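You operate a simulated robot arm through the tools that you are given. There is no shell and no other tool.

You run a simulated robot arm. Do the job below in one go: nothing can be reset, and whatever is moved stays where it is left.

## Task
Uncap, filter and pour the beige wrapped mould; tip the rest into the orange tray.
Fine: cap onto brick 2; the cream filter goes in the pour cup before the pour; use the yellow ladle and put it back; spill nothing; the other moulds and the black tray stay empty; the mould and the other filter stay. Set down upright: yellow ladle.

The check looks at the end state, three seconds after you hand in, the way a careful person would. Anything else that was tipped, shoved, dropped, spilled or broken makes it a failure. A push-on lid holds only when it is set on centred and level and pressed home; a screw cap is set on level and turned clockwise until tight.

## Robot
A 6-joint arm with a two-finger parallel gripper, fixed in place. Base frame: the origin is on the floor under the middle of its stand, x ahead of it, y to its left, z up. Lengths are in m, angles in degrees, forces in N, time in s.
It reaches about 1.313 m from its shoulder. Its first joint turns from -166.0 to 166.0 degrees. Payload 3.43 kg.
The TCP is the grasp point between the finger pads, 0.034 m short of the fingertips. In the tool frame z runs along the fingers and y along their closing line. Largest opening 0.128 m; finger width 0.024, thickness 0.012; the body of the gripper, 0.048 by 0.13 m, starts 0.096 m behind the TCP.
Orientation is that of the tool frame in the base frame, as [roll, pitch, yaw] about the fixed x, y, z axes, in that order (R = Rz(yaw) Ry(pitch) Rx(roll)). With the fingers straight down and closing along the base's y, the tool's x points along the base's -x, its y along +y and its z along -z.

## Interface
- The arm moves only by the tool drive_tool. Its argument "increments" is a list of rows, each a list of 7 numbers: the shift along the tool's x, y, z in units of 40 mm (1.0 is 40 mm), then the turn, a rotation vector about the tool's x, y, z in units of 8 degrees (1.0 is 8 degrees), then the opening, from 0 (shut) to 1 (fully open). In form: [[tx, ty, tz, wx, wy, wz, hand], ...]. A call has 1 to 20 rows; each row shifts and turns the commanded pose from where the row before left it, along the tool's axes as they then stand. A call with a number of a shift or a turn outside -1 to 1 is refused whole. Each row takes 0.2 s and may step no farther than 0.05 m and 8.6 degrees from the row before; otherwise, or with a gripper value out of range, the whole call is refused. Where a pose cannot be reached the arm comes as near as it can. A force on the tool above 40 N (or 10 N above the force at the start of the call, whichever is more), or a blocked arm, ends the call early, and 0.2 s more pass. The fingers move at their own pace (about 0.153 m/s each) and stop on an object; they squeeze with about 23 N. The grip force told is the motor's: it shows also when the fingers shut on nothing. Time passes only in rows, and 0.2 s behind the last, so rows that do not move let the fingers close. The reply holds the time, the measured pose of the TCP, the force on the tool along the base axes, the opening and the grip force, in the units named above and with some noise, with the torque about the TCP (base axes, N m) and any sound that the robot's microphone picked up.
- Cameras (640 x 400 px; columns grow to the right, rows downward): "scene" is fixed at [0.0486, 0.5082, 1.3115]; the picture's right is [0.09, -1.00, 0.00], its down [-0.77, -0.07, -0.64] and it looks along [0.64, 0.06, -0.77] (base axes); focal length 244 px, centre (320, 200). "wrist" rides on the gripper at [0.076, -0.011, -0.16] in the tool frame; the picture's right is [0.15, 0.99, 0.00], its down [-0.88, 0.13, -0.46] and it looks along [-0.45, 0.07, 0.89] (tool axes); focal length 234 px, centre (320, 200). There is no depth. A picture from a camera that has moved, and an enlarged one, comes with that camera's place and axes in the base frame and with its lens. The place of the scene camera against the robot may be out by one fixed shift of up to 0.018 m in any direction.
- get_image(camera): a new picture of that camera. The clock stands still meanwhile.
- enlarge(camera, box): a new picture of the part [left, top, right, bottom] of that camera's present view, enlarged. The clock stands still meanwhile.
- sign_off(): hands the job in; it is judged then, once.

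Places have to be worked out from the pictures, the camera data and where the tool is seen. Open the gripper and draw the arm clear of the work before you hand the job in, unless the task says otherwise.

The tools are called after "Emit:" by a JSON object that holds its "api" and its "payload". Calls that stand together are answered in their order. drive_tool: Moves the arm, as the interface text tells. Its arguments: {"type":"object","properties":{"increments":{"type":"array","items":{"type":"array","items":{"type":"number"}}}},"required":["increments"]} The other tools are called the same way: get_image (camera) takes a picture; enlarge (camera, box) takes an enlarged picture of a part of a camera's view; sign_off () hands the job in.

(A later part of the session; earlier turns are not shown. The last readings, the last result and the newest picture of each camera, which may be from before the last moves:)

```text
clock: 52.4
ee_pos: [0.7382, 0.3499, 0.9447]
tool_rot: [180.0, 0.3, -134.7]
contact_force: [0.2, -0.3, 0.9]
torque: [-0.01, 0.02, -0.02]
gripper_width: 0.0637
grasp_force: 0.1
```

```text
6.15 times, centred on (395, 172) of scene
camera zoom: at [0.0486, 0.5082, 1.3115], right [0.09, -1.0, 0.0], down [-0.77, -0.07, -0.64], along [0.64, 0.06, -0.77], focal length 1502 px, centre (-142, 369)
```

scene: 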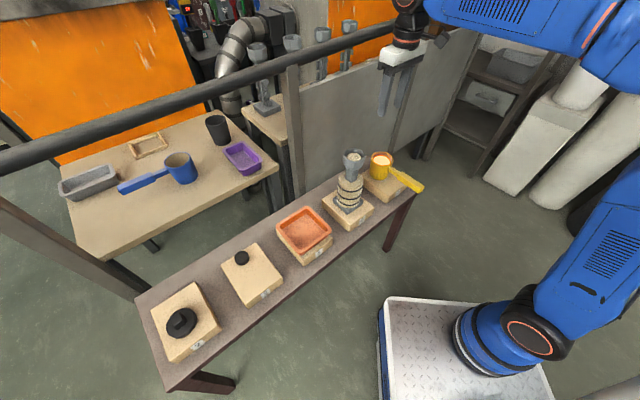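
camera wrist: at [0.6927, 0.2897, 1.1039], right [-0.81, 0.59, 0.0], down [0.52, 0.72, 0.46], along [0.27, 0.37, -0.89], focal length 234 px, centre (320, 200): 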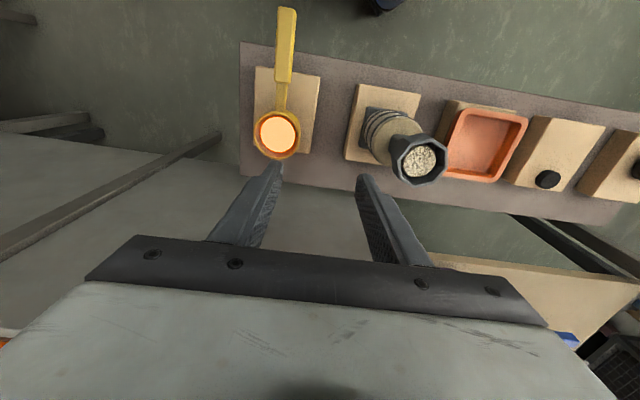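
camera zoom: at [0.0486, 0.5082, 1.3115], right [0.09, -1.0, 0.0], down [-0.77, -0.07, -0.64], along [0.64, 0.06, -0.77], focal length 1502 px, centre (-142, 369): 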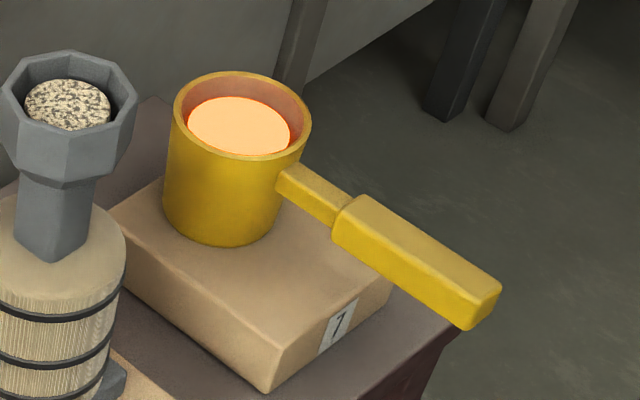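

Ladle measured: rim centre ≈(0.808, 0.316, 0.669), handle axis bearing ≈46°, thick handle from 0.089 to 0.192 m from cup centre, ~24 mm square, centre z≈0.633. I will grip it along its axis (so pouring is a roll about the tool axis); first I back the tool out to free space in front of the robot.

Emit:
{"api": "drive_tool", "payload": {"increments": [[0.6, -0.1, 0, 0, 0, 0, 0.6], [0.9, -0.1, 0, 0, 0, 0, 0.6], [0.9, -0.15, 0, 0, 0, 0, 0.6], [0.9, -0.15, 0, 0, 0, 0, 0.6], [0.9, -0.15, 0, 0, 0, 0, 0.6], [0.9, -0.15, 0, 0, 0, 0, 0.6], [0.9, -0.1, 0, 0, 0, 0, 0.6], [0.9, -0.1, 0, 0, 0, 0, 0.6], [0.5, 0, 0, 0, 0, 0, 0.6]]}}

Emit:
{"api": "get_image", "payload": {"camera": "scene"}}

```text
clock: 54.4
ee_pos: [0.558, 0.1133, 0.9414]
tool_rot: [180.0, 0.1, -134.6]
contact_force: [1.8, -0.3, -0.7]
torque: [0.01, -0.03, 0.04]
gripper_width: 0.0765
grasp_force: 0.1
```

```text
taken
```

scene: 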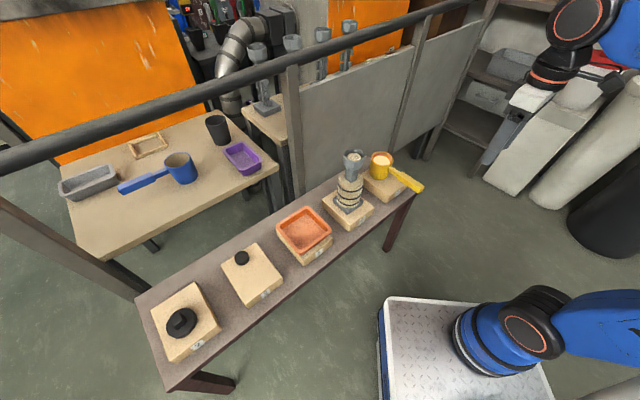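

Free space here. I now rotate the tool in stages about its (1,−1,−1) axis so its fingers point along the handle direction with the closing line vertical.

Emit:
{"api": "drive_tool", "payload": {"increments": [[0, 0, 0, 0.577, -0.577, -0.577, 0.6], [0, 0, 0, 0.577, -0.577, -0.577, 0.6], [0, 0, 0, 0.577, -0.577, -0.577, 0.6], [0, 0, 0, 0.577, -0.577, -0.577, 0.6], [0, 0, 0, 0.577, -0.577, -0.577, 0.6], [0, 0, 0, 0.577, -0.577, -0.577, 0.6], [0, 0, 0, 0.577, -0.577, -0.577, 0.6], [0, 0, 0, 0, 0, 0, 0.6]]}}

Emit:
{"api": "get_image", "payload": {"camera": "scene"}}

```text
clock: 56.2
ee_pos: [0.5582, 0.1123, 0.943]
tool_rot: [-138.2, 19.6, -92.9]
contact_force: [0.8, 0.1, 0.4]
torque: [0.03, -0.04, 0.03]
gripper_width: 0.077
grasp_force: 0.1
```

```text
taken
```

scene: 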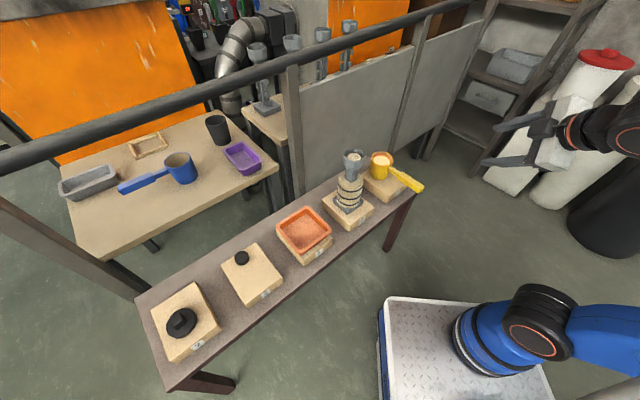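

Halfway, as expected. I continue the rotation.

Emit:
{"api": "drive_tool", "payload": {"increments": [[0, 0, 0, 0.577, -0.577, -0.577, 0.6], [0, 0, 0, 0.577, -0.577, -0.577, 0.6], [0, 0, 0, 0.577, -0.577, -0.577, 0.6], [0, 0, 0, 0.577, -0.577, -0.577, 0.6], [0, 0, 0, 0.577, -0.577, -0.577, 0.6], [0, 0, 0, 0.577, -0.577, -0.577, 0.6], [0, 0, 0, 0.577, -0.577, -0.577, 0.6], [0, 0, 0, 0.577, -0.577, -0.577, 0.6], [0, 0, 0, 0, 0, 0, 0.6]]}}

Emit:
{"api": "get_image", "payload": {"camera": "scene"}}

Emit:
{"api": "get_image", "payload": {"camera": "wrist"}}

```text
clock: 58.2
ee_pos: [0.5397, 0.1164, 0.9306]
tool_rot: [-103.9, 8.2, -51.7]
contact_force: [0.8, -0.6, -0.4]
torque: [-0.03, -0.01, 0.02]
gripper_width: 0.0769
grasp_force: 0.0
out of reach, approached as far as the arm can: row 6, 7, 8
```

```text
taken
```

scene: 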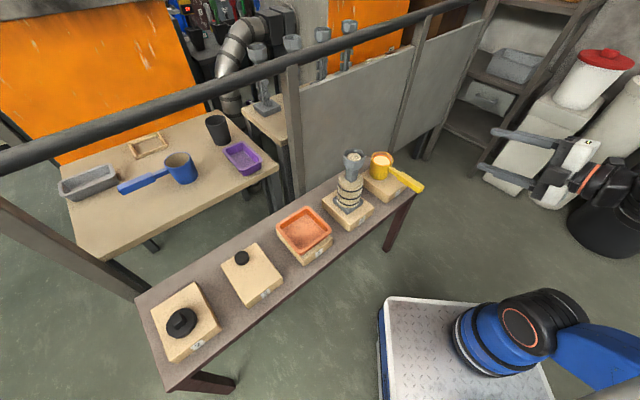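

```text
taken
camera wrist: at [0.4722, -0.0412, 0.9695], right [-0.18, -0.15, -0.97], down [-0.91, 0.39, 0.11], along [0.36, 0.91, -0.21], focal length 234 px, centre (320, 200)
```

wrist: 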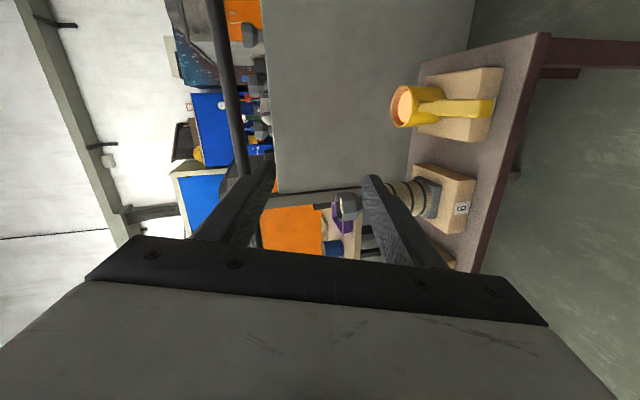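

The arm got too folded at this spot (orientation about 15–20° short). I move outward and lower, nearer to where the handle is, before completing the rotation.

Emit:
{"api": "drive_tool", "payload": {"increments": [[0.37, 0.58, 0.84, 0, 0, 0, 0.6], [0.37, 0.58, 0.84, 0, 0, 0, 0.6], [0.37, 0.58, 0.84, 0, 0, 0, 0.6], [0, 0, 0, 0, 0, 0, 0.6]]}}

Emit:
{"api": "get_image", "payload": {"camera": "scene"}}

```text
clock: 59.2
ee_pos: [0.5745, 0.1322, 0.9149]
tool_rot: [-104.5, 8.2, -51.7]
contact_force: [0.5, -0.1, 0.4]
torque: [0.03, 0.01, 0.05]
gripper_width: 0.0767
grasp_force: 0.0
out of reach, approached as far as the arm can: row 1, 2, 3
```

```text
taken
```

scene: 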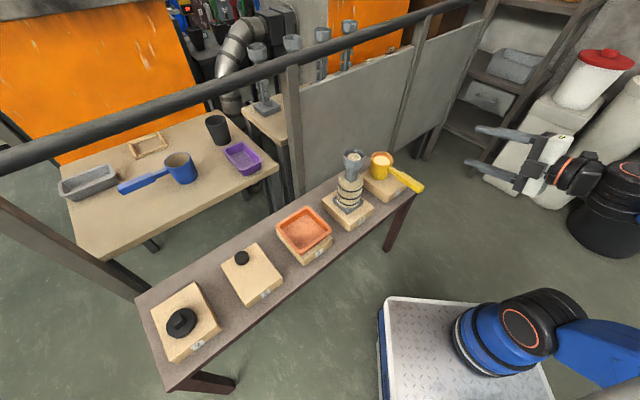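

Still limited there, so I unwind the rotation by 24° to get back into the reachable range before moving outward.

Emit:
{"api": "drive_tool", "payload": {"increments": [[0, 0, 0, -0.577, 0.577, 0.577, 0.6], [0, 0, 0, -0.577, 0.577, 0.577, 0.6], [0, 0, 0, -0.577, 0.577, 0.577, 0.6], [0, 0, 0, 0, 0, 0, 0.6]]}}

```text
clock: 60.2
ee_pos: [0.5675, 0.1391, 0.9051]
tool_rot: [-116.5, 13.8, -60.7]
contact_force: [0.3, 0.7, 0.0]
torque: [-0.02, 0.01, -0.01]
gripper_width: 0.0768
grasp_force: 0.1
out of reach, approached as far as the arm can: row 2, 3
```

The horizontal, in-line grip folds the arm too far (the arm base sits close by). I'll instead grip the handle's neck from the right side, tool pointing left, and pour by rolling the tool from "pointing left" to "pointing down", which is comfortable. First I unwind back to tool-down.

Emit:
{"api": "drive_tool", "payload": {"increments": [[0, 0, 0, -0.577, 0.577, 0.577, 0.6], [0, 0, 0, -0.577, 0.577, 0.577, 0.6], [0, 0, 0, -0.577, 0.577, 0.577, 0.6], [0, 0, 0, -0.577, 0.577, 0.577, 0.6], [0, 0, 0, -0.577, 0.577, 0.577, 0.6], [0, 0, 0, 0, 0, 0, 0.6]]}}

Emit:
{"api": "get_image", "payload": {"camera": "scene"}}

```text
clock: 61.6
ee_pos: [0.5672, 0.1397, 0.9064]
tool_rot: [-148.8, 15.1, -94.3]
contact_force: [0.7, -0.7, -0.5]
torque: [-0.01, 0.01, -0.04]
gripper_width: 0.0768
grasp_force: 0.1
```

```text
taken
```

scene: 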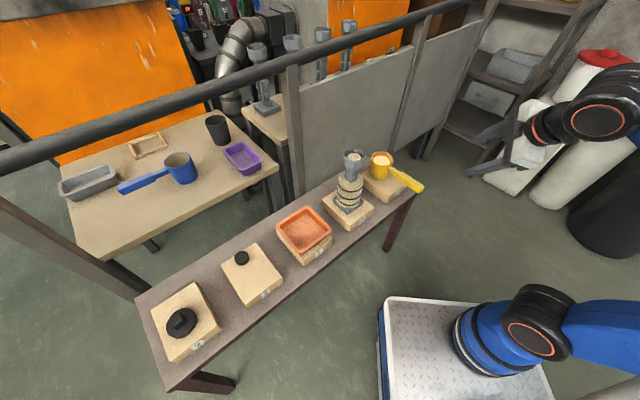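

Unwinding works. I finish turning back to tool-down with yaw −133.5°, then move to free space to the right of the ladle.

Emit:
{"api": "drive_tool", "payload": {"increments": [[0, 0, 0, -0.44, 0.44, 0.605, 0.6], [0, 0, 0, -0.44, 0.44, 0.605, 0.6], [0, 0, 0, -0.44, 0.44, 0.605, 0.6], [0, 0, 0, -0.44, 0.44, 0.605, 0.6], [0, 0, 0, -0.44, 0.44, 0.605, 0.6], [0, 0, 0, -0.44, 0.44, 0.605, 0.6], [0, 0, 0, -0.44, 0.44, 0.605, 0.6], [-0.7, -0.675, 0, 0, 0, 0, 0.6], [-0.7, -0.675, 0, 0, 0, 0, 0.6], [-0.7, -0.675, 0, 0, 0, 0, 0.6], [-0.7, -0.675, 0, 0, 0, 0, 0.6], [-0.7, -0.675, 0, 0, 0, 0, 0.6], [-0.7, -0.675, 0, 0, 0, 0, 0.6], [0, 0, 0, 0, 0, 0, 0.6]]}}

Emit:
{"api": "get_image", "payload": {"camera": "scene"}}

```text
clock: 64.6
ee_pos: [0.8025, 0.1504, 0.905]
tool_rot: [180.0, 0.1, -133.4]
contact_force: [-0.9, 0.7, -0.1]
torque: [0.03, -0.01, -0.01]
gripper_width: 0.0766
grasp_force: 0.0
```

```text
taken
```

scene: 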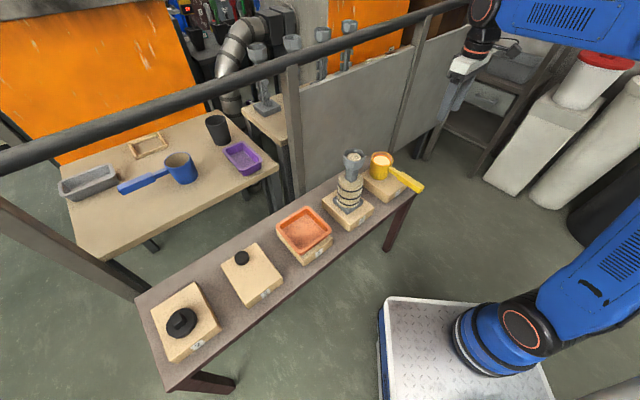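

At (0.80, 0.15, 0.905), tool straight down. Now I roll −90° about tool x so the fingers point left (bearing ≈136°) with the closing line vertical.

Emit:
{"api": "drive_tool", "payload": {"increments": [[0, 0, 0, -0.9375, 0, 0, 0.6], [0, 0, 0, -0.9375, 0, 0, 0.6], [0, 0, 0, -0.9375, 0, 0, 0.6], [0, 0, 0, -0.9375, 0, 0, 0.6], [0, 0, 0, -0.9375, 0, 0, 0.6], [0, 0, 0, -0.9375, 0, 0, 0.6], [0, 0, 0, 0, 0, 0, 0.6]]}}

Emit:
{"api": "get_image", "payload": {"camera": "scene"}}

```text
clock: 66.2
ee_pos: [0.8016, 0.1497, 0.9047]
tool_rot: [134.9, 0.0, -133.4]
contact_force: [0.1, 0.6, -0.7]
torque: [0.0, 0.03, 0.01]
gripper_width: 0.0767
grasp_force: 0.1
```

```text
taken
```

scene: 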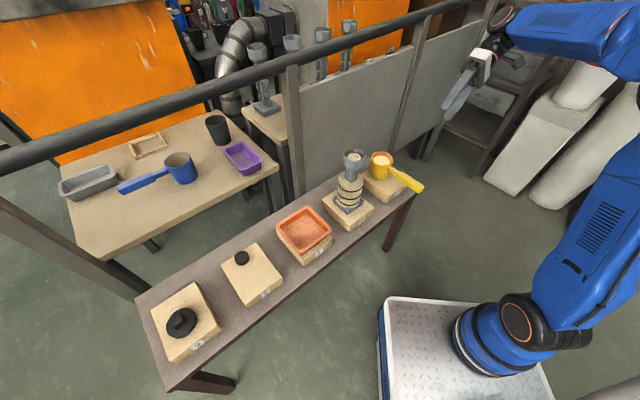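

Good. I continue the other 45°.

Emit:
{"api": "drive_tool", "payload": {"increments": [[0, 0, 0, -0.9375, 0, 0, 0.6], [0, 0, 0, -0.9375, 0, 0, 0.6], [0, 0, 0, -0.9375, 0, 0, 0.6], [0, 0, 0, -0.9375, 0, 0, 0.6], [0, 0, 0, -0.9375, 0, 0, 0.6], [0, 0, 0, -0.9375, 0, 0, 0.6], [0, 0, 0, 0, 0, 0, 0.6]]}}

Emit:
{"api": "get_image", "payload": {"camera": "scene"}}

Emit:
{"api": "get_image", "payload": {"camera": "wrist"}}

```text
clock: 67.8
ee_pos: [0.7542, 0.2322, 0.8307]
tool_rot: [91.1, 0.0, -135.0]
contact_force: [0.3, -0.3, -0.6]
torque: [0.0, 0.02, -0.02]
gripper_width: 0.0768
grasp_force: 0.0
out of reach, approached as far as the arm can: row 3, 4, 5, 6
```

```text
taken
```

scene: 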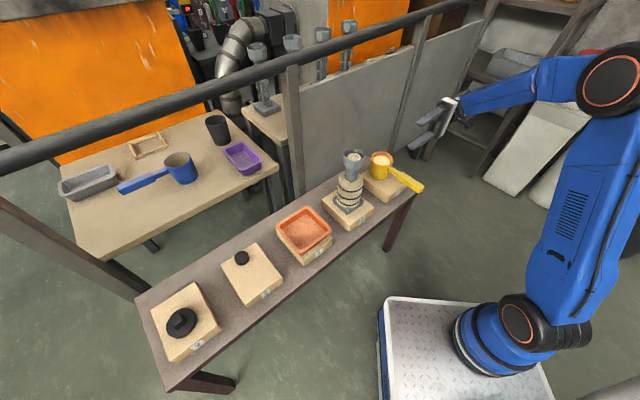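

```text
taken
camera wrist: at [0.8156, 0.0667, 0.8223], right [-0.12, -0.09, 0.99], down [0.94, 0.3, 0.14], along [-0.31, 0.95, 0.05], focal length 234 px, centre (320, 200)
```

wrist: 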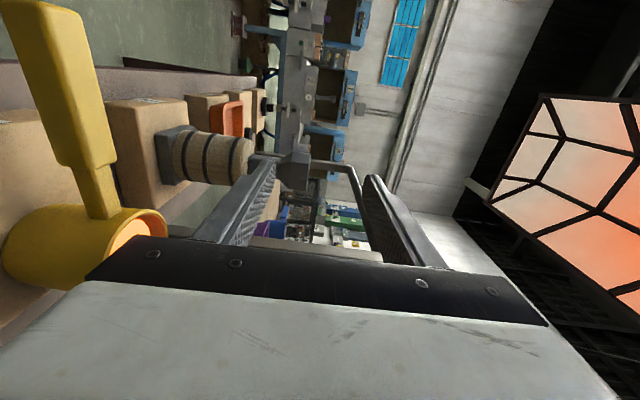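

The tool now points left, but the arm slid to (0.754, 0.232, 0.831) due to a reach limit. I test moving right and down toward a pre-grasp position beside the handle.

Emit:
{"api": "drive_tool", "payload": {"increments": [[0, -0.3, -0.5, 0, 0, 0, 0.4], [0, -0.3, -0.5, 0, 0, 0, 0.4], [0, -0.5, -0.3, 0, 0, 0, 0.4], [0, -0.5, 0, 0, 0, 0, 0.4], [0, 0, 0, 0, 0, 0, 0.4]]}}

Emit:
{"api": "get_image", "payload": {"camera": "scene"}}

Emit:
{"api": "get_image", "payload": {"camera": "wrist"}}

```text
clock: 69.0
ee_pos: [0.7787, 0.2194, 0.7467]
tool_rot: [90.0, 0.0, -133.4]
contact_force: [0.2, -0.3, -0.4]
torque: [-0.03, 0.0, -0.01]
gripper_width: 0.0512
grasp_force: 0.1
out of reach, approached as far as the arm can: row 1, 2
```

```text
taken
```

scene: 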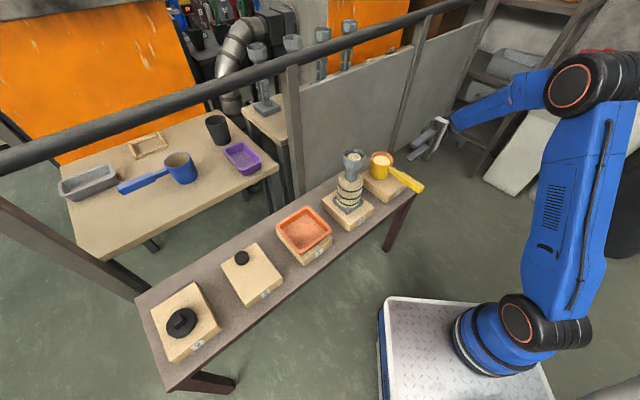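

```text
taken
camera wrist: at [0.8423, 0.0543, 0.7362], right [-0.1, -0.11, 0.99], down [0.94, 0.33, 0.13], along [-0.34, 0.94, 0.07], focal length 234 px, centre (320, 200)
```

wrist: 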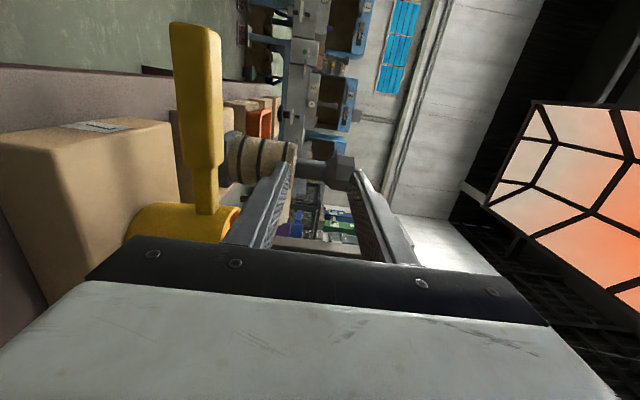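

Orientation is now exactly as wanted and lower heights are reachable. The TCP is 45 mm right of the handle axis; I retreat a further 32 mm right, advance 20 mm toward the cup and lower part-way.

Emit:
{"api": "drive_tool", "payload": {"increments": [[0, -0.3, -0.4, 0, 0, 0, 0.4], [-0.1, -0.3, -0.4, 0, 0, 0, 0.4], [-0.2, -0.5, 0, 0, 0, 0, 0.4], [-0.2, -0.5, 0, 0, 0, 0, 0.4], [0, -0.5, 0, 0, 0, 0, 0.4], [0, 0, 0, 0, 0, 0, 0.4]]}}

Emit:
{"api": "get_image", "payload": {"camera": "wrist"}}

Emit:
{"api": "enlarge", "payload": {"camera": "scene", "box": [340, 90, 500, 230]}}

```text
clock: 70.4
ee_pos: [0.8152, 0.2125, 0.6634]
tool_rot: [89.9, 0.0, -133.4]
contact_force: [1.4, -0.3, -0.3]
torque: [-0.01, 0.01, -0.02]
gripper_width: 0.0512
grasp_force: 0.0
```

```text
taken
camera wrist: at [0.88, 0.0477, 0.6524], right [-0.1, -0.11, 0.99], down [0.94, 0.33, 0.13], along [-0.34, 0.94, 0.07], focal length 234 px, centre (320, 200)
```

wrist: 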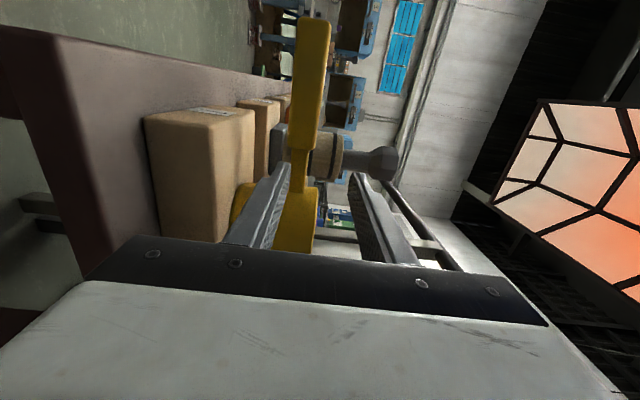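

```text
2.86 times, centred on (420, 160) of scene
camera zoom: at [0.0486, 0.5082, 1.3115], right [0.09, -1.0, 0.0], down [-0.77, -0.07, -0.64], along [0.64, 0.06, -0.77], focal length 697 px, centre (34, 314)
```

zoom: 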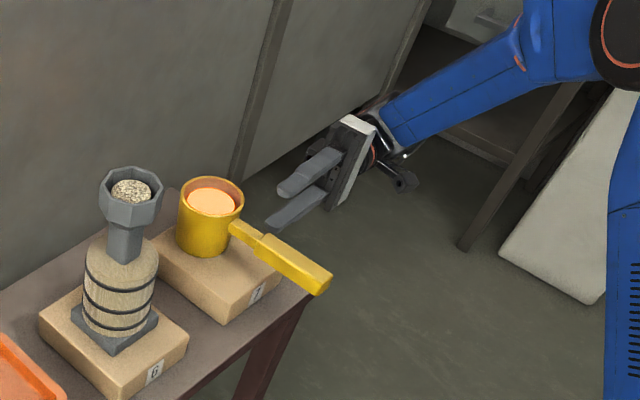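

The fingers point at the neck from the right. I enlarge to align height and position precisely.

Emit:
{"api": "enlarge", "payload": {"camera": "wrist", "box": [220, 0, 400, 260]}}

Emit:
{"api": "enlarge", "payload": {"camera": "scene", "box": [370, 120, 450, 200]}}

```text
1.54 times, centred on (310, 130) of wrist
camera zoom: at [0.88, 0.0477, 0.6524], right [-0.1, -0.11, 0.99], down [0.94, 0.33, 0.13], along [-0.34, 0.94, 0.07], focal length 360 px, centre (335, 308)
```

zoom: 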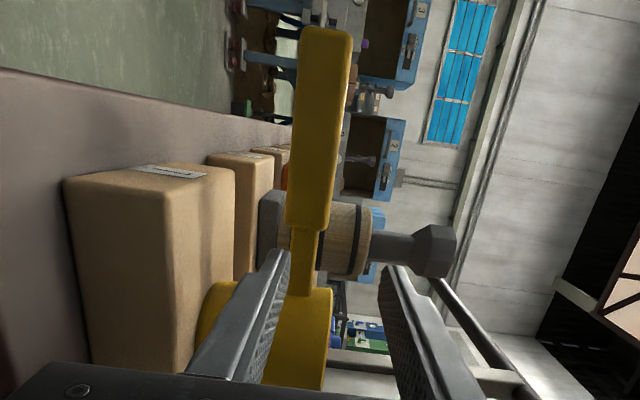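

```text
5.00 times, centred on (410, 160) of scene
camera zoom: at [0.0486, 0.5082, 1.3115], right [0.09, -1.0, 0.0], down [-0.77, -0.07, -0.64], along [0.64, 0.06, -0.77], focal length 1220 px, centre (-130, 400)
```

zoom: 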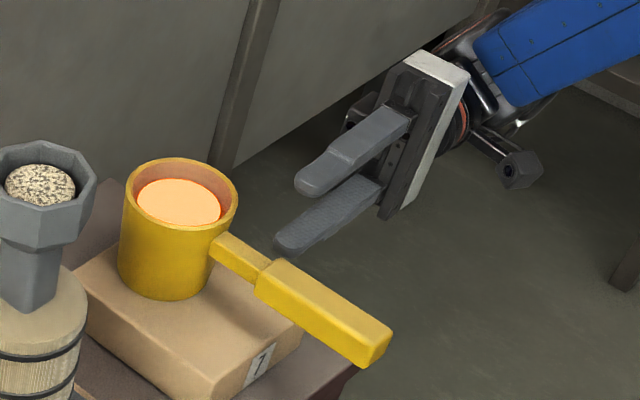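

From this level view the handle/neck centre is at z≈0.645 (neck 0.636–0.654). I lower 18 mm, shift 4 mm toward the cup and advance left half-way, then re-check.

Emit:
{"api": "drive_tool", "payload": {"increments": [[-0.1, -0.23, 0, 0, 0, 0, 0.4], [0, -0.23, 0, 0, 0, 0, 0.4], [0, 0, 0.4, 0, 0, 0, 0.4], [0, 0, 0.4, 0, 0, 0, 0.4], [0, 0, 0, 0, 0, 0, 0.4]]}}

Emit:
{"api": "enlarge", "payload": {"camera": "wrist", "box": [220, 0, 400, 260]}}

Emit:
{"api": "enlarge", "payload": {"camera": "scene", "box": [370, 120, 450, 200]}}

```text
clock: 71.6
ee_pos: [0.7943, 0.235, 0.6444]
tool_rot: [90.0, 0.0, -133.4]
contact_force: [-0.8, 0.0, -0.1]
torque: [-0.02, 0.02, 0.04]
gripper_width: 0.0511
grasp_force: 0.1
```

```text
1.54 times, centred on (310, 130) of wrist
camera zoom: at [0.859, 0.0721, 0.6341], right [-0.1, -0.11, 0.99], down [0.94, 0.33, 0.13], along [-0.34, 0.94, 0.07], focal length 360 px, centre (335, 308)
```

zoom: 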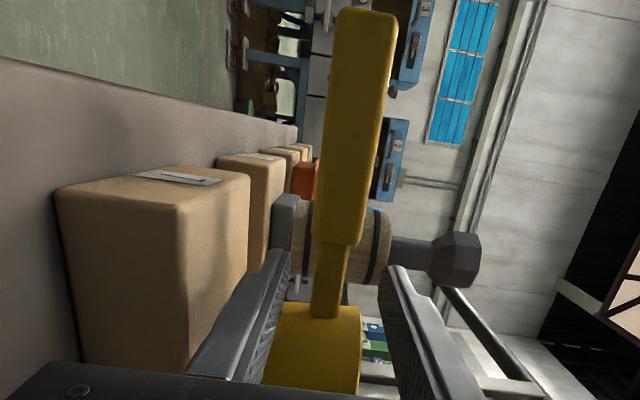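

```text
5.00 times, centred on (410, 160) of scene
camera zoom: at [0.0486, 0.5082, 1.3115], right [0.09, -1.0, 0.0], down [-0.77, -0.07, -0.64], along [0.64, 0.06, -0.77], focal length 1220 px, centre (-130, 400)
```

zoom: 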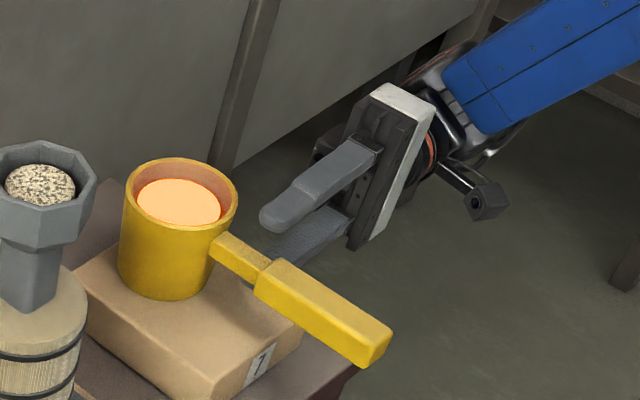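

Height is within 2 mm of the neck centre. I lower 1.5 mm and advance the remaining 45 mm so the neck lies between the pads.

Emit:
{"api": "drive_tool", "payload": {"increments": [[-0.05, -0.04, 0.3, 0, 0, 0, 0.4], [0, 0, 0.4, 0, 0, 0, 0.4], [0, 0, 0.4, 0, 0, 0, 0.4], [0, 0, 0, 0, 0, 0, 0.4]]}}

Emit:
{"api": "enlarge", "payload": {"camera": "wrist", "box": [220, 0, 400, 260]}}

Emit:
{"api": "enlarge", "payload": {"camera": "scene", "box": [370, 130, 440, 200]}}

```text
clock: 72.6
ee_pos: [0.7638, 0.2687, 0.6441]
tool_rot: [90.0, 0.0, -133.4]
contact_force: [-0.1, -0.1, -0.1]
torque: [0.01, -0.02, -0.01]
gripper_width: 0.051
grasp_force: 0.0
```

```text
1.54 times, centred on (310, 130) of wrist
camera zoom: at [0.8284, 0.104, 0.6327], right [-0.1, -0.11, 0.99], down [0.94, 0.33, 0.13], along [-0.34, 0.94, 0.07], focal length 360 px, centre (335, 308)
```

zoom: 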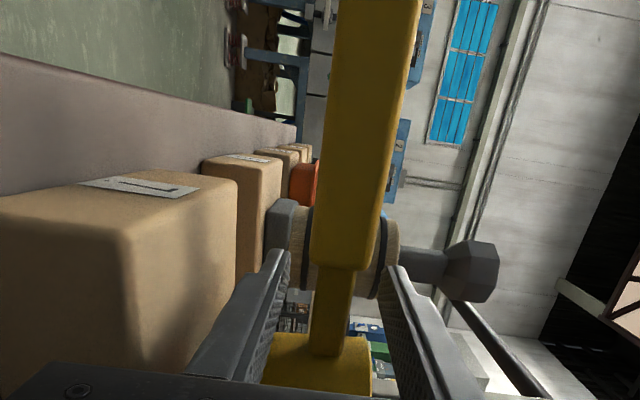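

```text
5.71 times, centred on (405, 165) of scene
camera zoom: at [0.0486, 0.5082, 1.3115], right [0.09, -1.0, 0.0], down [-0.77, -0.07, -0.64], along [0.64, 0.06, -0.77], focal length 1395 px, centre (-166, 400)
```

zoom: 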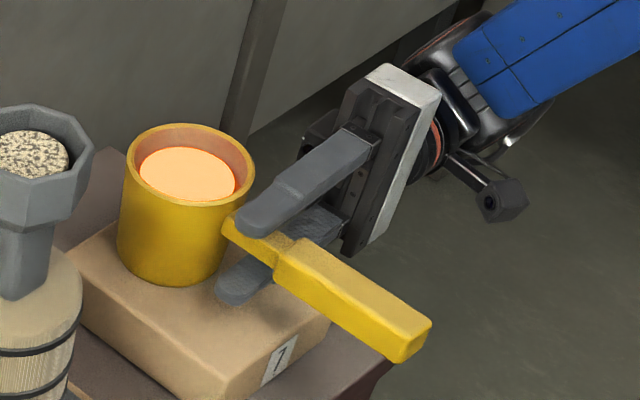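

The fingers straddle the neck with about 1 mm height error. I lower 1 mm and close.

Emit:
{"api": "drive_tool", "payload": {"increments": [[0, -0.025, 0, 0, 0, 0, 0.3], [0, 0, 0, 0, 0, 0, 0.2], [0, 0, 0, 0, 0, 0, 0.15], [0, 0, 0, 0, 0, 0, 0], [0, 0, 0, 0, 0, 0, 0]]}}

Emit:
{"api": "enlarge", "payload": {"camera": "scene", "box": [370, 130, 440, 200]}}

Emit:
{"api": "enlarge", "payload": {"camera": "wrist", "box": [220, 0, 400, 260]}}

```text
clock: 73.8
ee_pos: [0.7636, 0.2669, 0.6421]
tool_rot: [90.0, 0.0, -133.4]
contact_force: [0.7, -0.1, -0.7]
torque: [-0.13, 0.11, 0.01]
gripper_width: 0.018
grasp_force: 22.9
```

```text
5.71 times, centred on (405, 165) of scene
camera zoom: at [0.0486, 0.5082, 1.3115], right [0.09, -1.0, 0.0], down [-0.77, -0.07, -0.64], along [0.64, 0.06, -0.77], focal length 1395 px, centre (-166, 400)
```

zoom: 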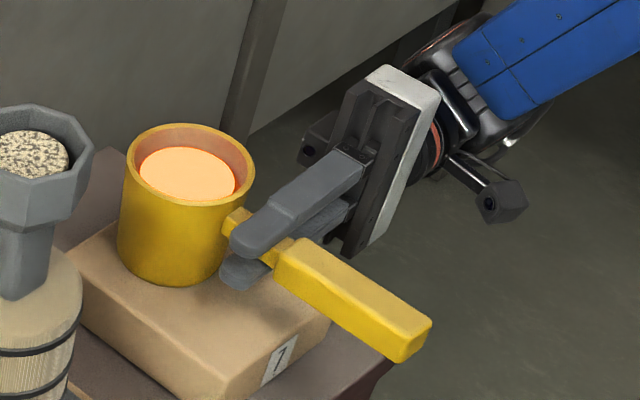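

```text
1.54 times, centred on (310, 130) of wrist
camera zoom: at [0.8286, 0.1037, 0.6314], right [-0.1, -0.11, 0.99], down [0.94, 0.33, 0.13], along [-0.34, 0.94, 0.07], focal length 360 px, centre (335, 308)
```

zoom: 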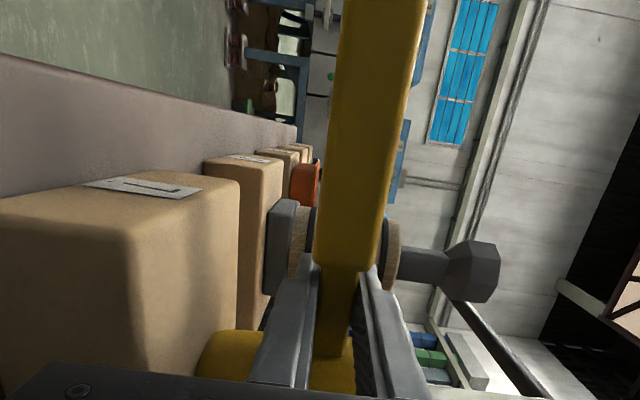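

Neck gripped (18 mm, 23 N). I lift 4 mm very slowly and read force and torque to learn the ladle's weight and whether it tilts.

Emit:
{"api": "drive_tool", "payload": {"increments": [[0, 0.05, 0, 0, 0, 0, 0], [0, 0.05, 0, 0, 0, 0, 0], [0, 0, 0, 0, 0, 0, 0]]}}

Emit:
{"api": "enlarge", "payload": {"camera": "scene", "box": [370, 130, 440, 200]}}

Emit:
{"api": "enlarge", "payload": {"camera": "wrist", "box": [220, 0, 400, 260]}}

```text
clock: 74.6
ee_pos: [0.7643, 0.2684, 0.6466]
tool_rot: [90.0, 0.1, -133.4]
contact_force: [-0.6, 0.0, -3.9]
torque: [-0.17, 0.18, 0.01]
gripper_width: 0.0178
grasp_force: 22.7
```

```text
5.71 times, centred on (405, 165) of scene
camera zoom: at [0.0486, 0.5082, 1.3115], right [0.09, -1.0, 0.0], down [-0.77, -0.07, -0.64], along [0.64, 0.06, -0.77], focal length 1395 px, centre (-166, 400)
```

zoom: 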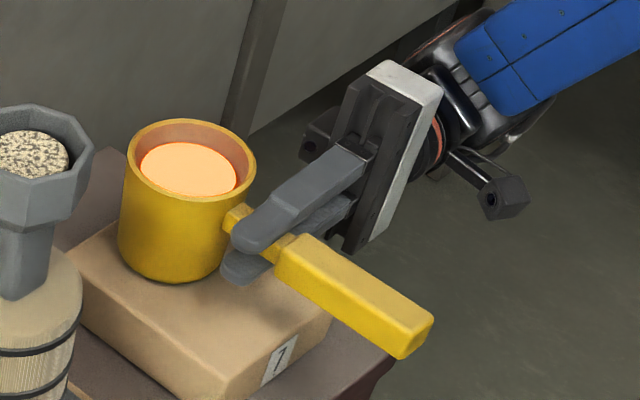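

```text
1.54 times, centred on (310, 130) of wrist
camera zoom: at [0.8284, 0.1039, 0.6355], right [-0.1, -0.11, 0.99], down [0.94, 0.33, 0.13], along [-0.34, 0.94, 0.07], focal length 360 px, centre (335, 308)
```

zoom: 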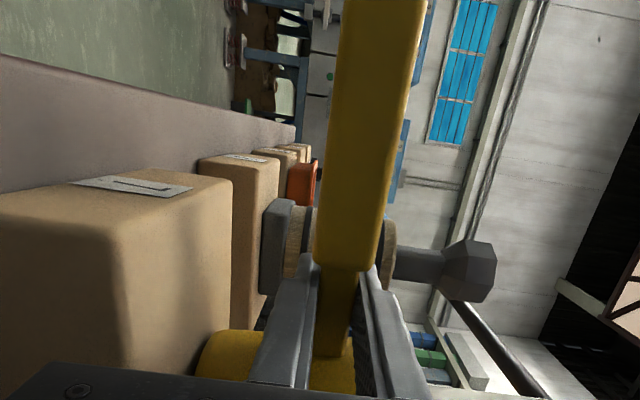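

The ladle weighs about 4 N and stays level. Before carrying hot metal I want to be sure the whole path and pour roll are reachable, so I set it back down, release, and rehearse with the empty gripper.

Emit:
{"api": "drive_tool", "payload": {"increments": [[0, -0.05, 0, 0, 0, 0, 0], [0, -0.05, 0, 0, 0, 0, 0], [0, 0, 0, 0, 0, 0, 0]]}}

Emit:
{"api": "enlarge", "payload": {"camera": "scene", "box": [370, 130, 440, 200]}}

```text
clock: 75.4
ee_pos: [0.7634, 0.2682, 0.6417]
tool_rot: [90.0, 0.0, -133.4]
contact_force: [0.3, 1.0, -4.2]
torque: [-0.14, 0.14, 0.02]
gripper_width: 0.0177
grasp_force: 23.0
```

```text
5.71 times, centred on (405, 165) of scene
camera zoom: at [0.0486, 0.5082, 1.3115], right [0.09, -1.0, 0.0], down [-0.77, -0.07, -0.64], along [0.64, 0.06, -0.77], focal length 1395 px, centre (-166, 400)
```

zoom: 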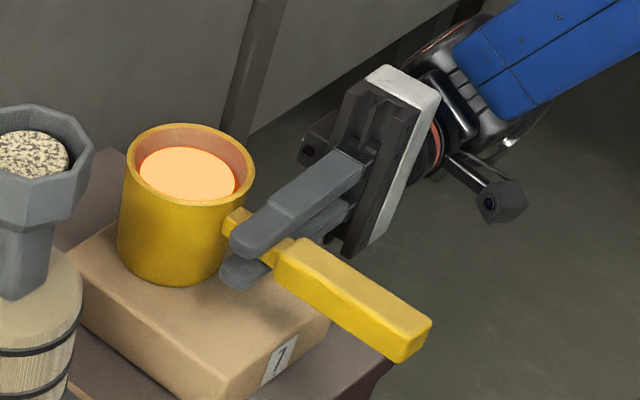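

The force still shows the ladle's weight, so it's just hovering. I lower a further 1–2 mm until the weight is taken by the brick.

Emit:
{"api": "drive_tool", "payload": {"increments": [[0, -0.025, 0, 0, 0, 0, 0], [0, 0, 0, 0, 0, 0, 0]]}}

```text
clock: 76.0
ee_pos: [0.7638, 0.2676, 0.6431]
tool_rot: [89.9, 0.2, -133.4]
contact_force: [0.1, 0.4, 6.9]
torque: [0.16, -0.13, 0.0]
gripper_width: 0.0178
grasp_force: 23.0
```

Contact now (pressing lightly). I open the fingers symmetrically and check the ladle stays put.

Emit:
{"api": "drive_tool", "payload": {"increments": [[0, 0.012, 0, 0, 0, 0, 0], [0, 0, 0, 0, 0, 0, 0.17], [0, 0, 0, 0, 0, 0, 0.25], [0, 0, 0, 0, 0, 0, 0.4], [0, 0, 0, 0, 0, 0, 0.4]]}}

Emit:
{"api": "enlarge", "payload": {"camera": "scene", "box": [370, 130, 440, 200]}}

Emit:
{"api": "enlarge", "payload": {"camera": "wrist", "box": [220, 0, 400, 260]}}

```text
clock: 77.2
ee_pos: [0.7635, 0.2672, 0.642]
tool_rot: [90.0, 0.0, -133.5]
contact_force: [-0.2, 0.4, -0.2]
torque: [0.02, 0.01, -0.01]
gripper_width: 0.0511
grasp_force: 0.0
```

```text
5.71 times, centred on (405, 165) of scene
camera zoom: at [0.0486, 0.5082, 1.3115], right [0.09, -1.0, 0.0], down [-0.77, -0.07, -0.64], along [0.64, 0.06, -0.77], focal length 1395 px, centre (-166, 400)
```

zoom: 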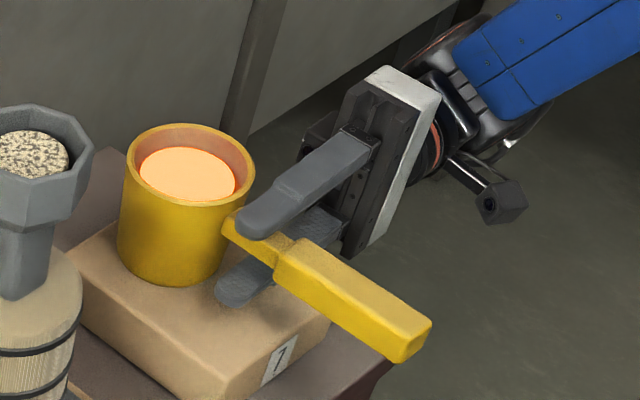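

```text
1.54 times, centred on (310, 130) of wrist
camera zoom: at [0.8283, 0.1037, 0.631], right [-0.1, -0.11, 0.99], down [0.94, 0.33, 0.13], along [-0.34, 0.94, 0.07], focal length 360 px, centre (335, 308)
```

zoom: 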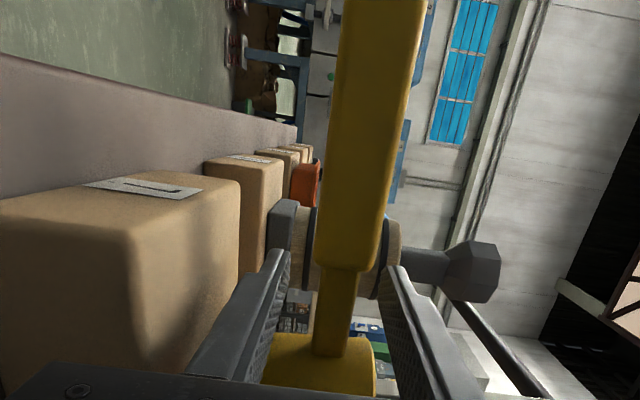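

Ladle is back in place untouched. I retreat right and then rehearse: rise in steps and move toward the pour position while watching for reach flags.

Emit:
{"api": "drive_tool", "payload": {"increments": [[0, 0, -0.4, 0, 0, 0, 0.4], [0, 0, -0.6, 0, 0, 0, 0.4], [0, 0, -0.6, 0, 0, 0, 0.4], [0, 0, -0.6, 0, 0, 0, 0.4], [0, 0.4, 0, 0, 0, 0, 0.4], [0, 0.6, 0, 0, 0, 0, 0.4], [0, 0.6, 0, 0, 0, 0, 0.4], [0, 0.6, 0, 0, 0, 0, 0.4], [0, 0.6, 0, 0, 0, 0, 0.4]]}}

```text
clock: 79.2
ee_pos: [0.8149, 0.2186, 0.7406]
tool_rot: [90.5, 0.1, -134.0]
contact_force: [0.0, -0.3, -0.1]
torque: [0.0, 0.01, -0.01]
gripper_width: 0.0512
grasp_force: 0.0
out of reach, approached as far as the arm can: row 8, 9
```

Going straight up out there hits a limit, so the way is up-and-inward. I rehearse moving left/inward while rising to (0.70, 0.30, 0.80).

Emit:
{"api": "drive_tool", "payload": {"increments": [[0.12, 0.1, 0.6, 0, 0, 0, 0.4], [0.12, 0.2, 0.8, 0, 0, 0, 0.4], [0.12, 0.4, 0.8, 0, 0, 0, 0.4], [0.12, 0.4, 0.8, 0, 0, 0, 0.4], [0, 0.4, 0.4, 0, 0, 0, 0.4], [0, 0, 0, 0, 0, 0, 0.4]]}}

Emit:
{"api": "get_image", "payload": {"camera": "scene"}}

```text
clock: 80.6
ee_pos: [0.7017, 0.2997, 0.8008]
tool_rot: [89.8, 0.0, -133.4]
contact_force: [-0.5, 0.3, 1.1]
torque: [-0.03, -0.03, -0.01]
gripper_width: 0.0512
grasp_force: 0.0
```

```text
taken
```

scene: 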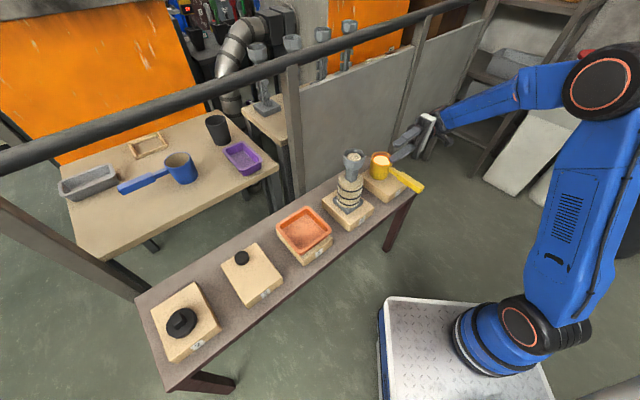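

Reachable. I continue rehearsing to the pour position (0.645, 0.349, 0.886).

Emit:
{"api": "drive_tool", "payload": {"increments": [[0.03, 0.71, 0.4, 0, 0, 0, 0.4], [0.03, 0.71, 0.7, 0, 0, 0, 0.4], [0.03, 0.71, 0.79, 0, 0, 0, 0.4], [0, 0, 0, 0, 0, 0, 0.4]]}}

Emit:
{"api": "get_image", "payload": {"camera": "wrist"}}

Emit:
{"api": "enlarge", "payload": {"camera": "scene", "box": [310, 90, 470, 220]}}

```text
clock: 81.6
ee_pos: [0.6451, 0.3485, 0.8872]
tool_rot: [90.0, 0.0, -133.4]
contact_force: [0.4, -0.3, 0.3]
torque: [0.01, 0.0, 0.03]
gripper_width: 0.0513
grasp_force: 0.1
```

```text
taken
camera wrist: at [0.7103, 0.1848, 0.8754], right [-0.1, -0.11, 0.99], down [0.94, 0.33, 0.13], along [-0.34, 0.94, 0.07], focal length 234 px, centre (320, 200)
```

wrist: 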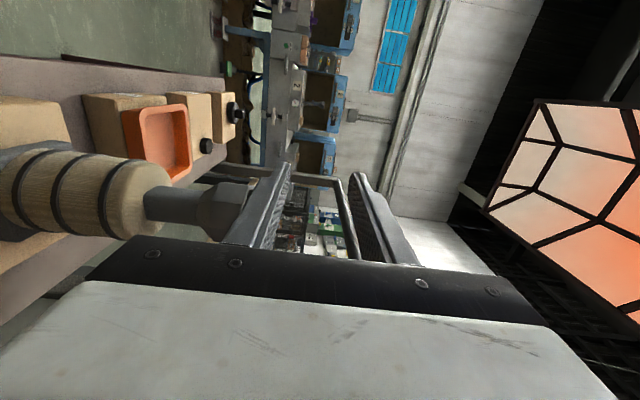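

```text
3.08 times, centred on (390, 155) of scene
camera zoom: at [0.0486, 0.5082, 1.3115], right [0.09, -1.0, 0.0], down [-0.77, -0.07, -0.64], along [0.64, 0.06, -0.77], focal length 751 px, centre (105, 338)
```

zoom: 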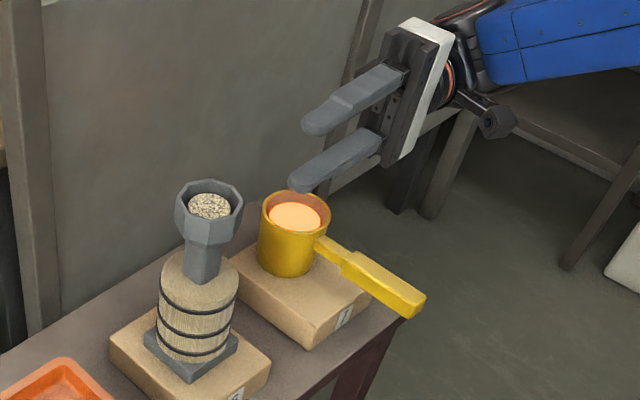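

The pour position is reachable and the mould cup is visible at left in the wrist view. Now I rehearse the pour roll about the tool x axis.

Emit:
{"api": "drive_tool", "payload": {"increments": [[0, 0, 0, 0.9, 0, 0, 0.4], [0, 0, 0, 0.9, 0, 0, 0.4], [0, 0, 0, 0.9, 0, 0, 0.4], [0, 0, 0, 0.9, 0, 0, 0.4], [0, 0, 0, 0.9, 0, 0, 0.4], [0, 0, 0, 0.9, 0, 0, 0.4], [0, 0, 0, 0, 0, 0, 0.4]]}}

Emit:
{"api": "get_image", "payload": {"camera": "wrist"}}

Emit:
{"api": "drive_tool", "payload": {"increments": [[0, 0, 0, 0.9, 0, 0, 0.4], [0, 0, 0, 0.9, 0, 0, 0.4], [0, 0, 0, 0.9, 0, 0, 0.4], [0, 0, 0, 0.9, 0, 0, 0.4], [0, 0, 0, 0.9, 0, 0, 0.4], [0, 0, 0, 0.9, 0, 0, 0.4], [0, 0, 0, 0.9, 0, 0, 0.4], [0, 0, 0, 0.9, 0, 0, 0.4], [0, 0, 0, 0, 0, 0, 0.4]]}}

Emit:
{"api": "get_image", "payload": {"camera": "wrist"}}

Emit:
{"api": "get_image", "payload": {"camera": "scene"}}

```text
clock: 83.2
ee_pos: [0.6448, 0.3498, 0.8868]
tool_rot: [133.2, 0.2, -133.3]
contact_force: [-0.9, -0.5, 0.0]
torque: [-0.02, -0.02, 0.01]
gripper_width: 0.0515
grasp_force: 0.0
```

```text
taken
camera wrist: at [0.6844, 0.2093, 0.9877], right [-0.59, 0.36, 0.72], down [0.78, 0.47, 0.41], along [-0.19, 0.81, -0.56], focal length 234 px, centre (320, 200)
```

wrist: 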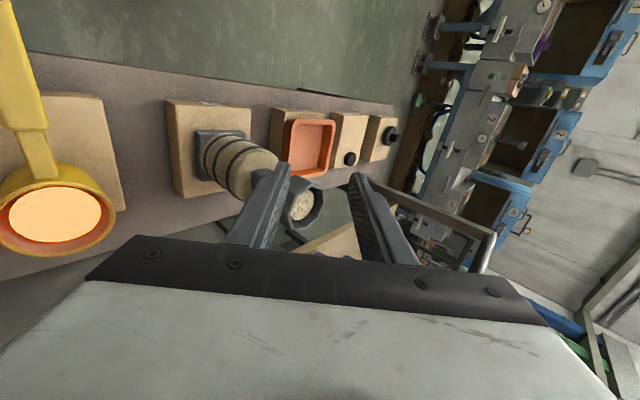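

```text
clock: 85.2
ee_pos: [0.6455, 0.3483, 0.8859]
tool_rot: [-169.2, 0.0, -133.4]
contact_force: [0.3, -0.7, 0.5]
torque: [0.04, -0.03, 0.01]
gripper_width: 0.051
grasp_force: 0.0
```

```text
taken
camera wrist: at [0.5803, 0.3076, 1.0454], right [-0.81, 0.56, -0.19], down [0.45, 0.79, 0.42], along [0.38, 0.26, -0.89], focal length 234 px, centre (320, 200)
```

wrist: 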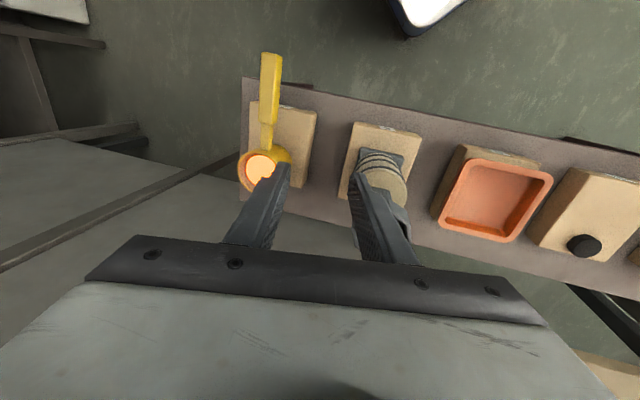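

```text
taken
```

scene: 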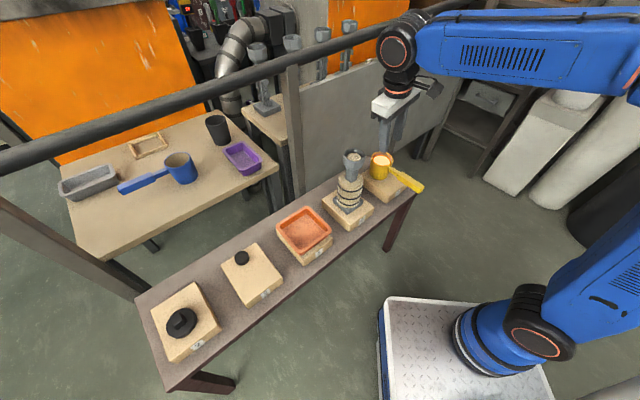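

The full roll at the mould is reachable. I rehearse the tray position as well: moving left behind the mould to about (0.474, 0.512, 0.80), then rolling further.

Emit:
{"api": "drive_tool", "payload": {"increments": [[0, 0.78, 0.0, 0, 0, 0, 0.4], [0, 0.78, 0.0, 0, 0, 0, 0.4], [0, 0.78, 0.0, 0, 0, 0, 0.4], [0, 0.78, 0.1, 0, 0, 0, 0.4], [0, 0.78, 0.2, 0, 0, 0, 0.4], [0, 0.78, 0.2, 0, 0, 0, 0.4], [0, 0.78, 0.25, 0, 0, 0, 0.4], [0, 0.76, 0.25, 0, 0, 0, 0.4], [0, 0, 0, 0.9, 0, 0, 0.4], [0, 0, 0, 0.9, 0, 0, 0.4], [0, 0, 0, 0.9, 0, 0, 0.4], [0, 0, 0, 0.9, 0, 0, 0.4], [0, 0, 0, 0, 0, 0, 0.4]]}}

Emit:
{"api": "get_image", "payload": {"camera": "wrist"}}

Emit:
{"api": "get_image", "payload": {"camera": "scene"}}

```text
clock: 88.0
ee_pos: [0.4744, 0.5113, 0.801]
tool_rot: [-140.4, 0.0, -133.4]
contact_force: [0.4, 0.4, 0.0]
torque: [-0.01, -0.03, 0.0]
gripper_width: 0.0512
grasp_force: 0.1
```

```text
taken
camera wrist: at [0.3545, 0.5209, 0.9312], right [-0.65, 0.42, -0.63], down [0.32, 0.91, 0.27], along [0.69, -0.03, -0.73], focal length 234 px, centre (320, 200)
```

wrist: 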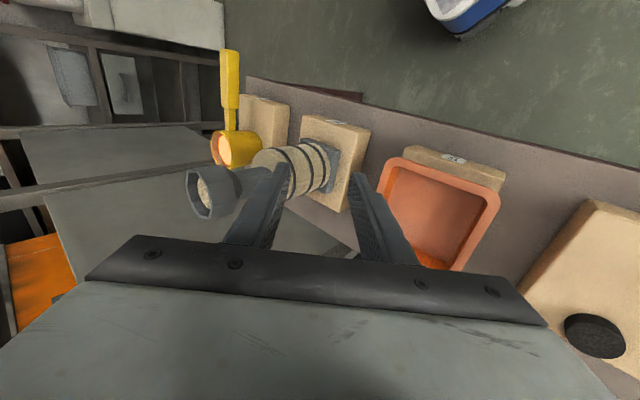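

```text
taken
```

scene: 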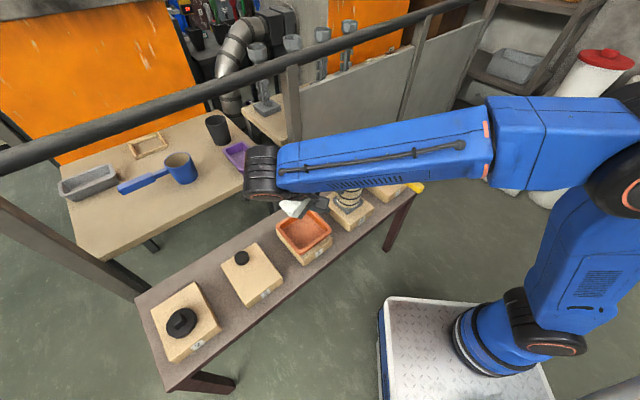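

All rehearsed positions are reachable, up to 130° roll over the tray. I retrace the path back: unroll, return behind the mould to the pour position.

Emit:
{"api": "drive_tool", "payload": {"increments": [[0, 0, 0, -0.9, 0, 0, 0.4], [0, 0, 0, -0.9, 0, 0, 0.4], [0, 0, 0, -0.9, 0, 0, 0.4], [0, 0, 0, -0.9, 0, 0, 0.4], [0, -0.76, -0.25, 0, 0, 0, 0.4], [0, -0.78, -0.25, 0, 0, 0, 0.4], [0, -0.78, -0.2, 0, 0, 0, 0.4], [0, -0.78, -0.2, 0, 0, 0, 0.4], [0, -0.78, -0.1, 0, 0, 0, 0.4], [0, -0.78, 0.0, 0, 0, 0, 0.4], [0, -0.78, 0.0, 0, 0, 0, 0.4], [0, -0.78, 0.0, 0, 0, 0, 0.4]]}}

Emit:
{"api": "drive_tool", "payload": {"increments": [[0, 0, 0, -0.9, 0, 0, 0.4], [0, 0, 0, -0.9, 0, 0, 0.4], [0, 0, 0, -0.9, 0, 0, 0.4], [0, 0, 0, -0.9, 0, 0, 0.4], [0, 0, 0, -0.9, 0, 0, 0.4], [0, 0, 0, -0.9, 0, 0, 0.4], [0, 0, 0, -0.9, 0, 0, 0.4], [0, 0, 0, -0.9, 0, 0, 0.4], [0, 0, 0, -0.9, 0, 0, 0.4], [0, 0, 0, -0.9, 0, 0, 0.4], [0, 0, 0, -0.9, 0, 0, 0.4], [0, 0, 0, -0.9, 0, 0, 0.4], [0, 0, 0, -0.9, 0, 0, 0.4], [0, 0, 0, -0.9, 0, 0, 0.4], [0, 0, 0, 0, 0, 0, 0.4]]}}

Emit:
{"api": "enlarge", "payload": {"camera": "wrist", "box": [130, 130, 330, 260]}}

```text
clock: 90.6
ee_pos: [0.6455, 0.3488, 0.887]
tool_rot: [-169.2, 0.0, -133.4]
contact_force: [-0.7, -0.2, 0.5]
torque: [-0.01, 0.03, -0.01]
gripper_width: 0.0513
grasp_force: 0.0
```

```text
clock: 93.8
ee_pos: [0.6461, 0.3494, 0.8861]
tool_rot: [89.9, 0.0, -133.4]
contact_force: [0.7, 0.3, 0.1]
torque: [-0.01, 0.0, -0.01]
gripper_width: 0.0512
grasp_force: 0.0
```

```text
3.08 times, centred on (230, 195) of wrist
camera zoom: at [0.7103, 0.1847, 0.8751], right [-0.1, -0.11, 0.99], down [0.94, 0.33, 0.13], along [-0.34, 0.94, 0.07], focal length 720 px, centre (597, 215)
```

zoom: 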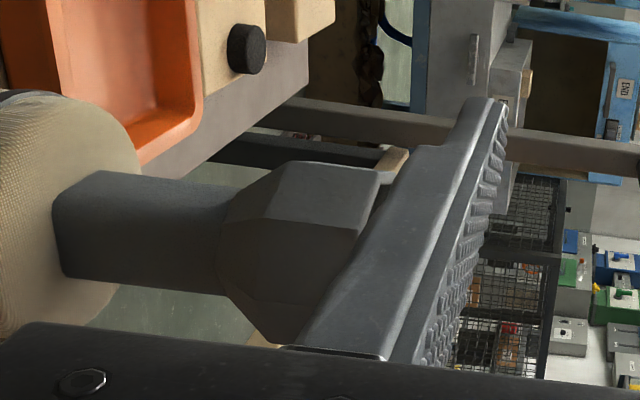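

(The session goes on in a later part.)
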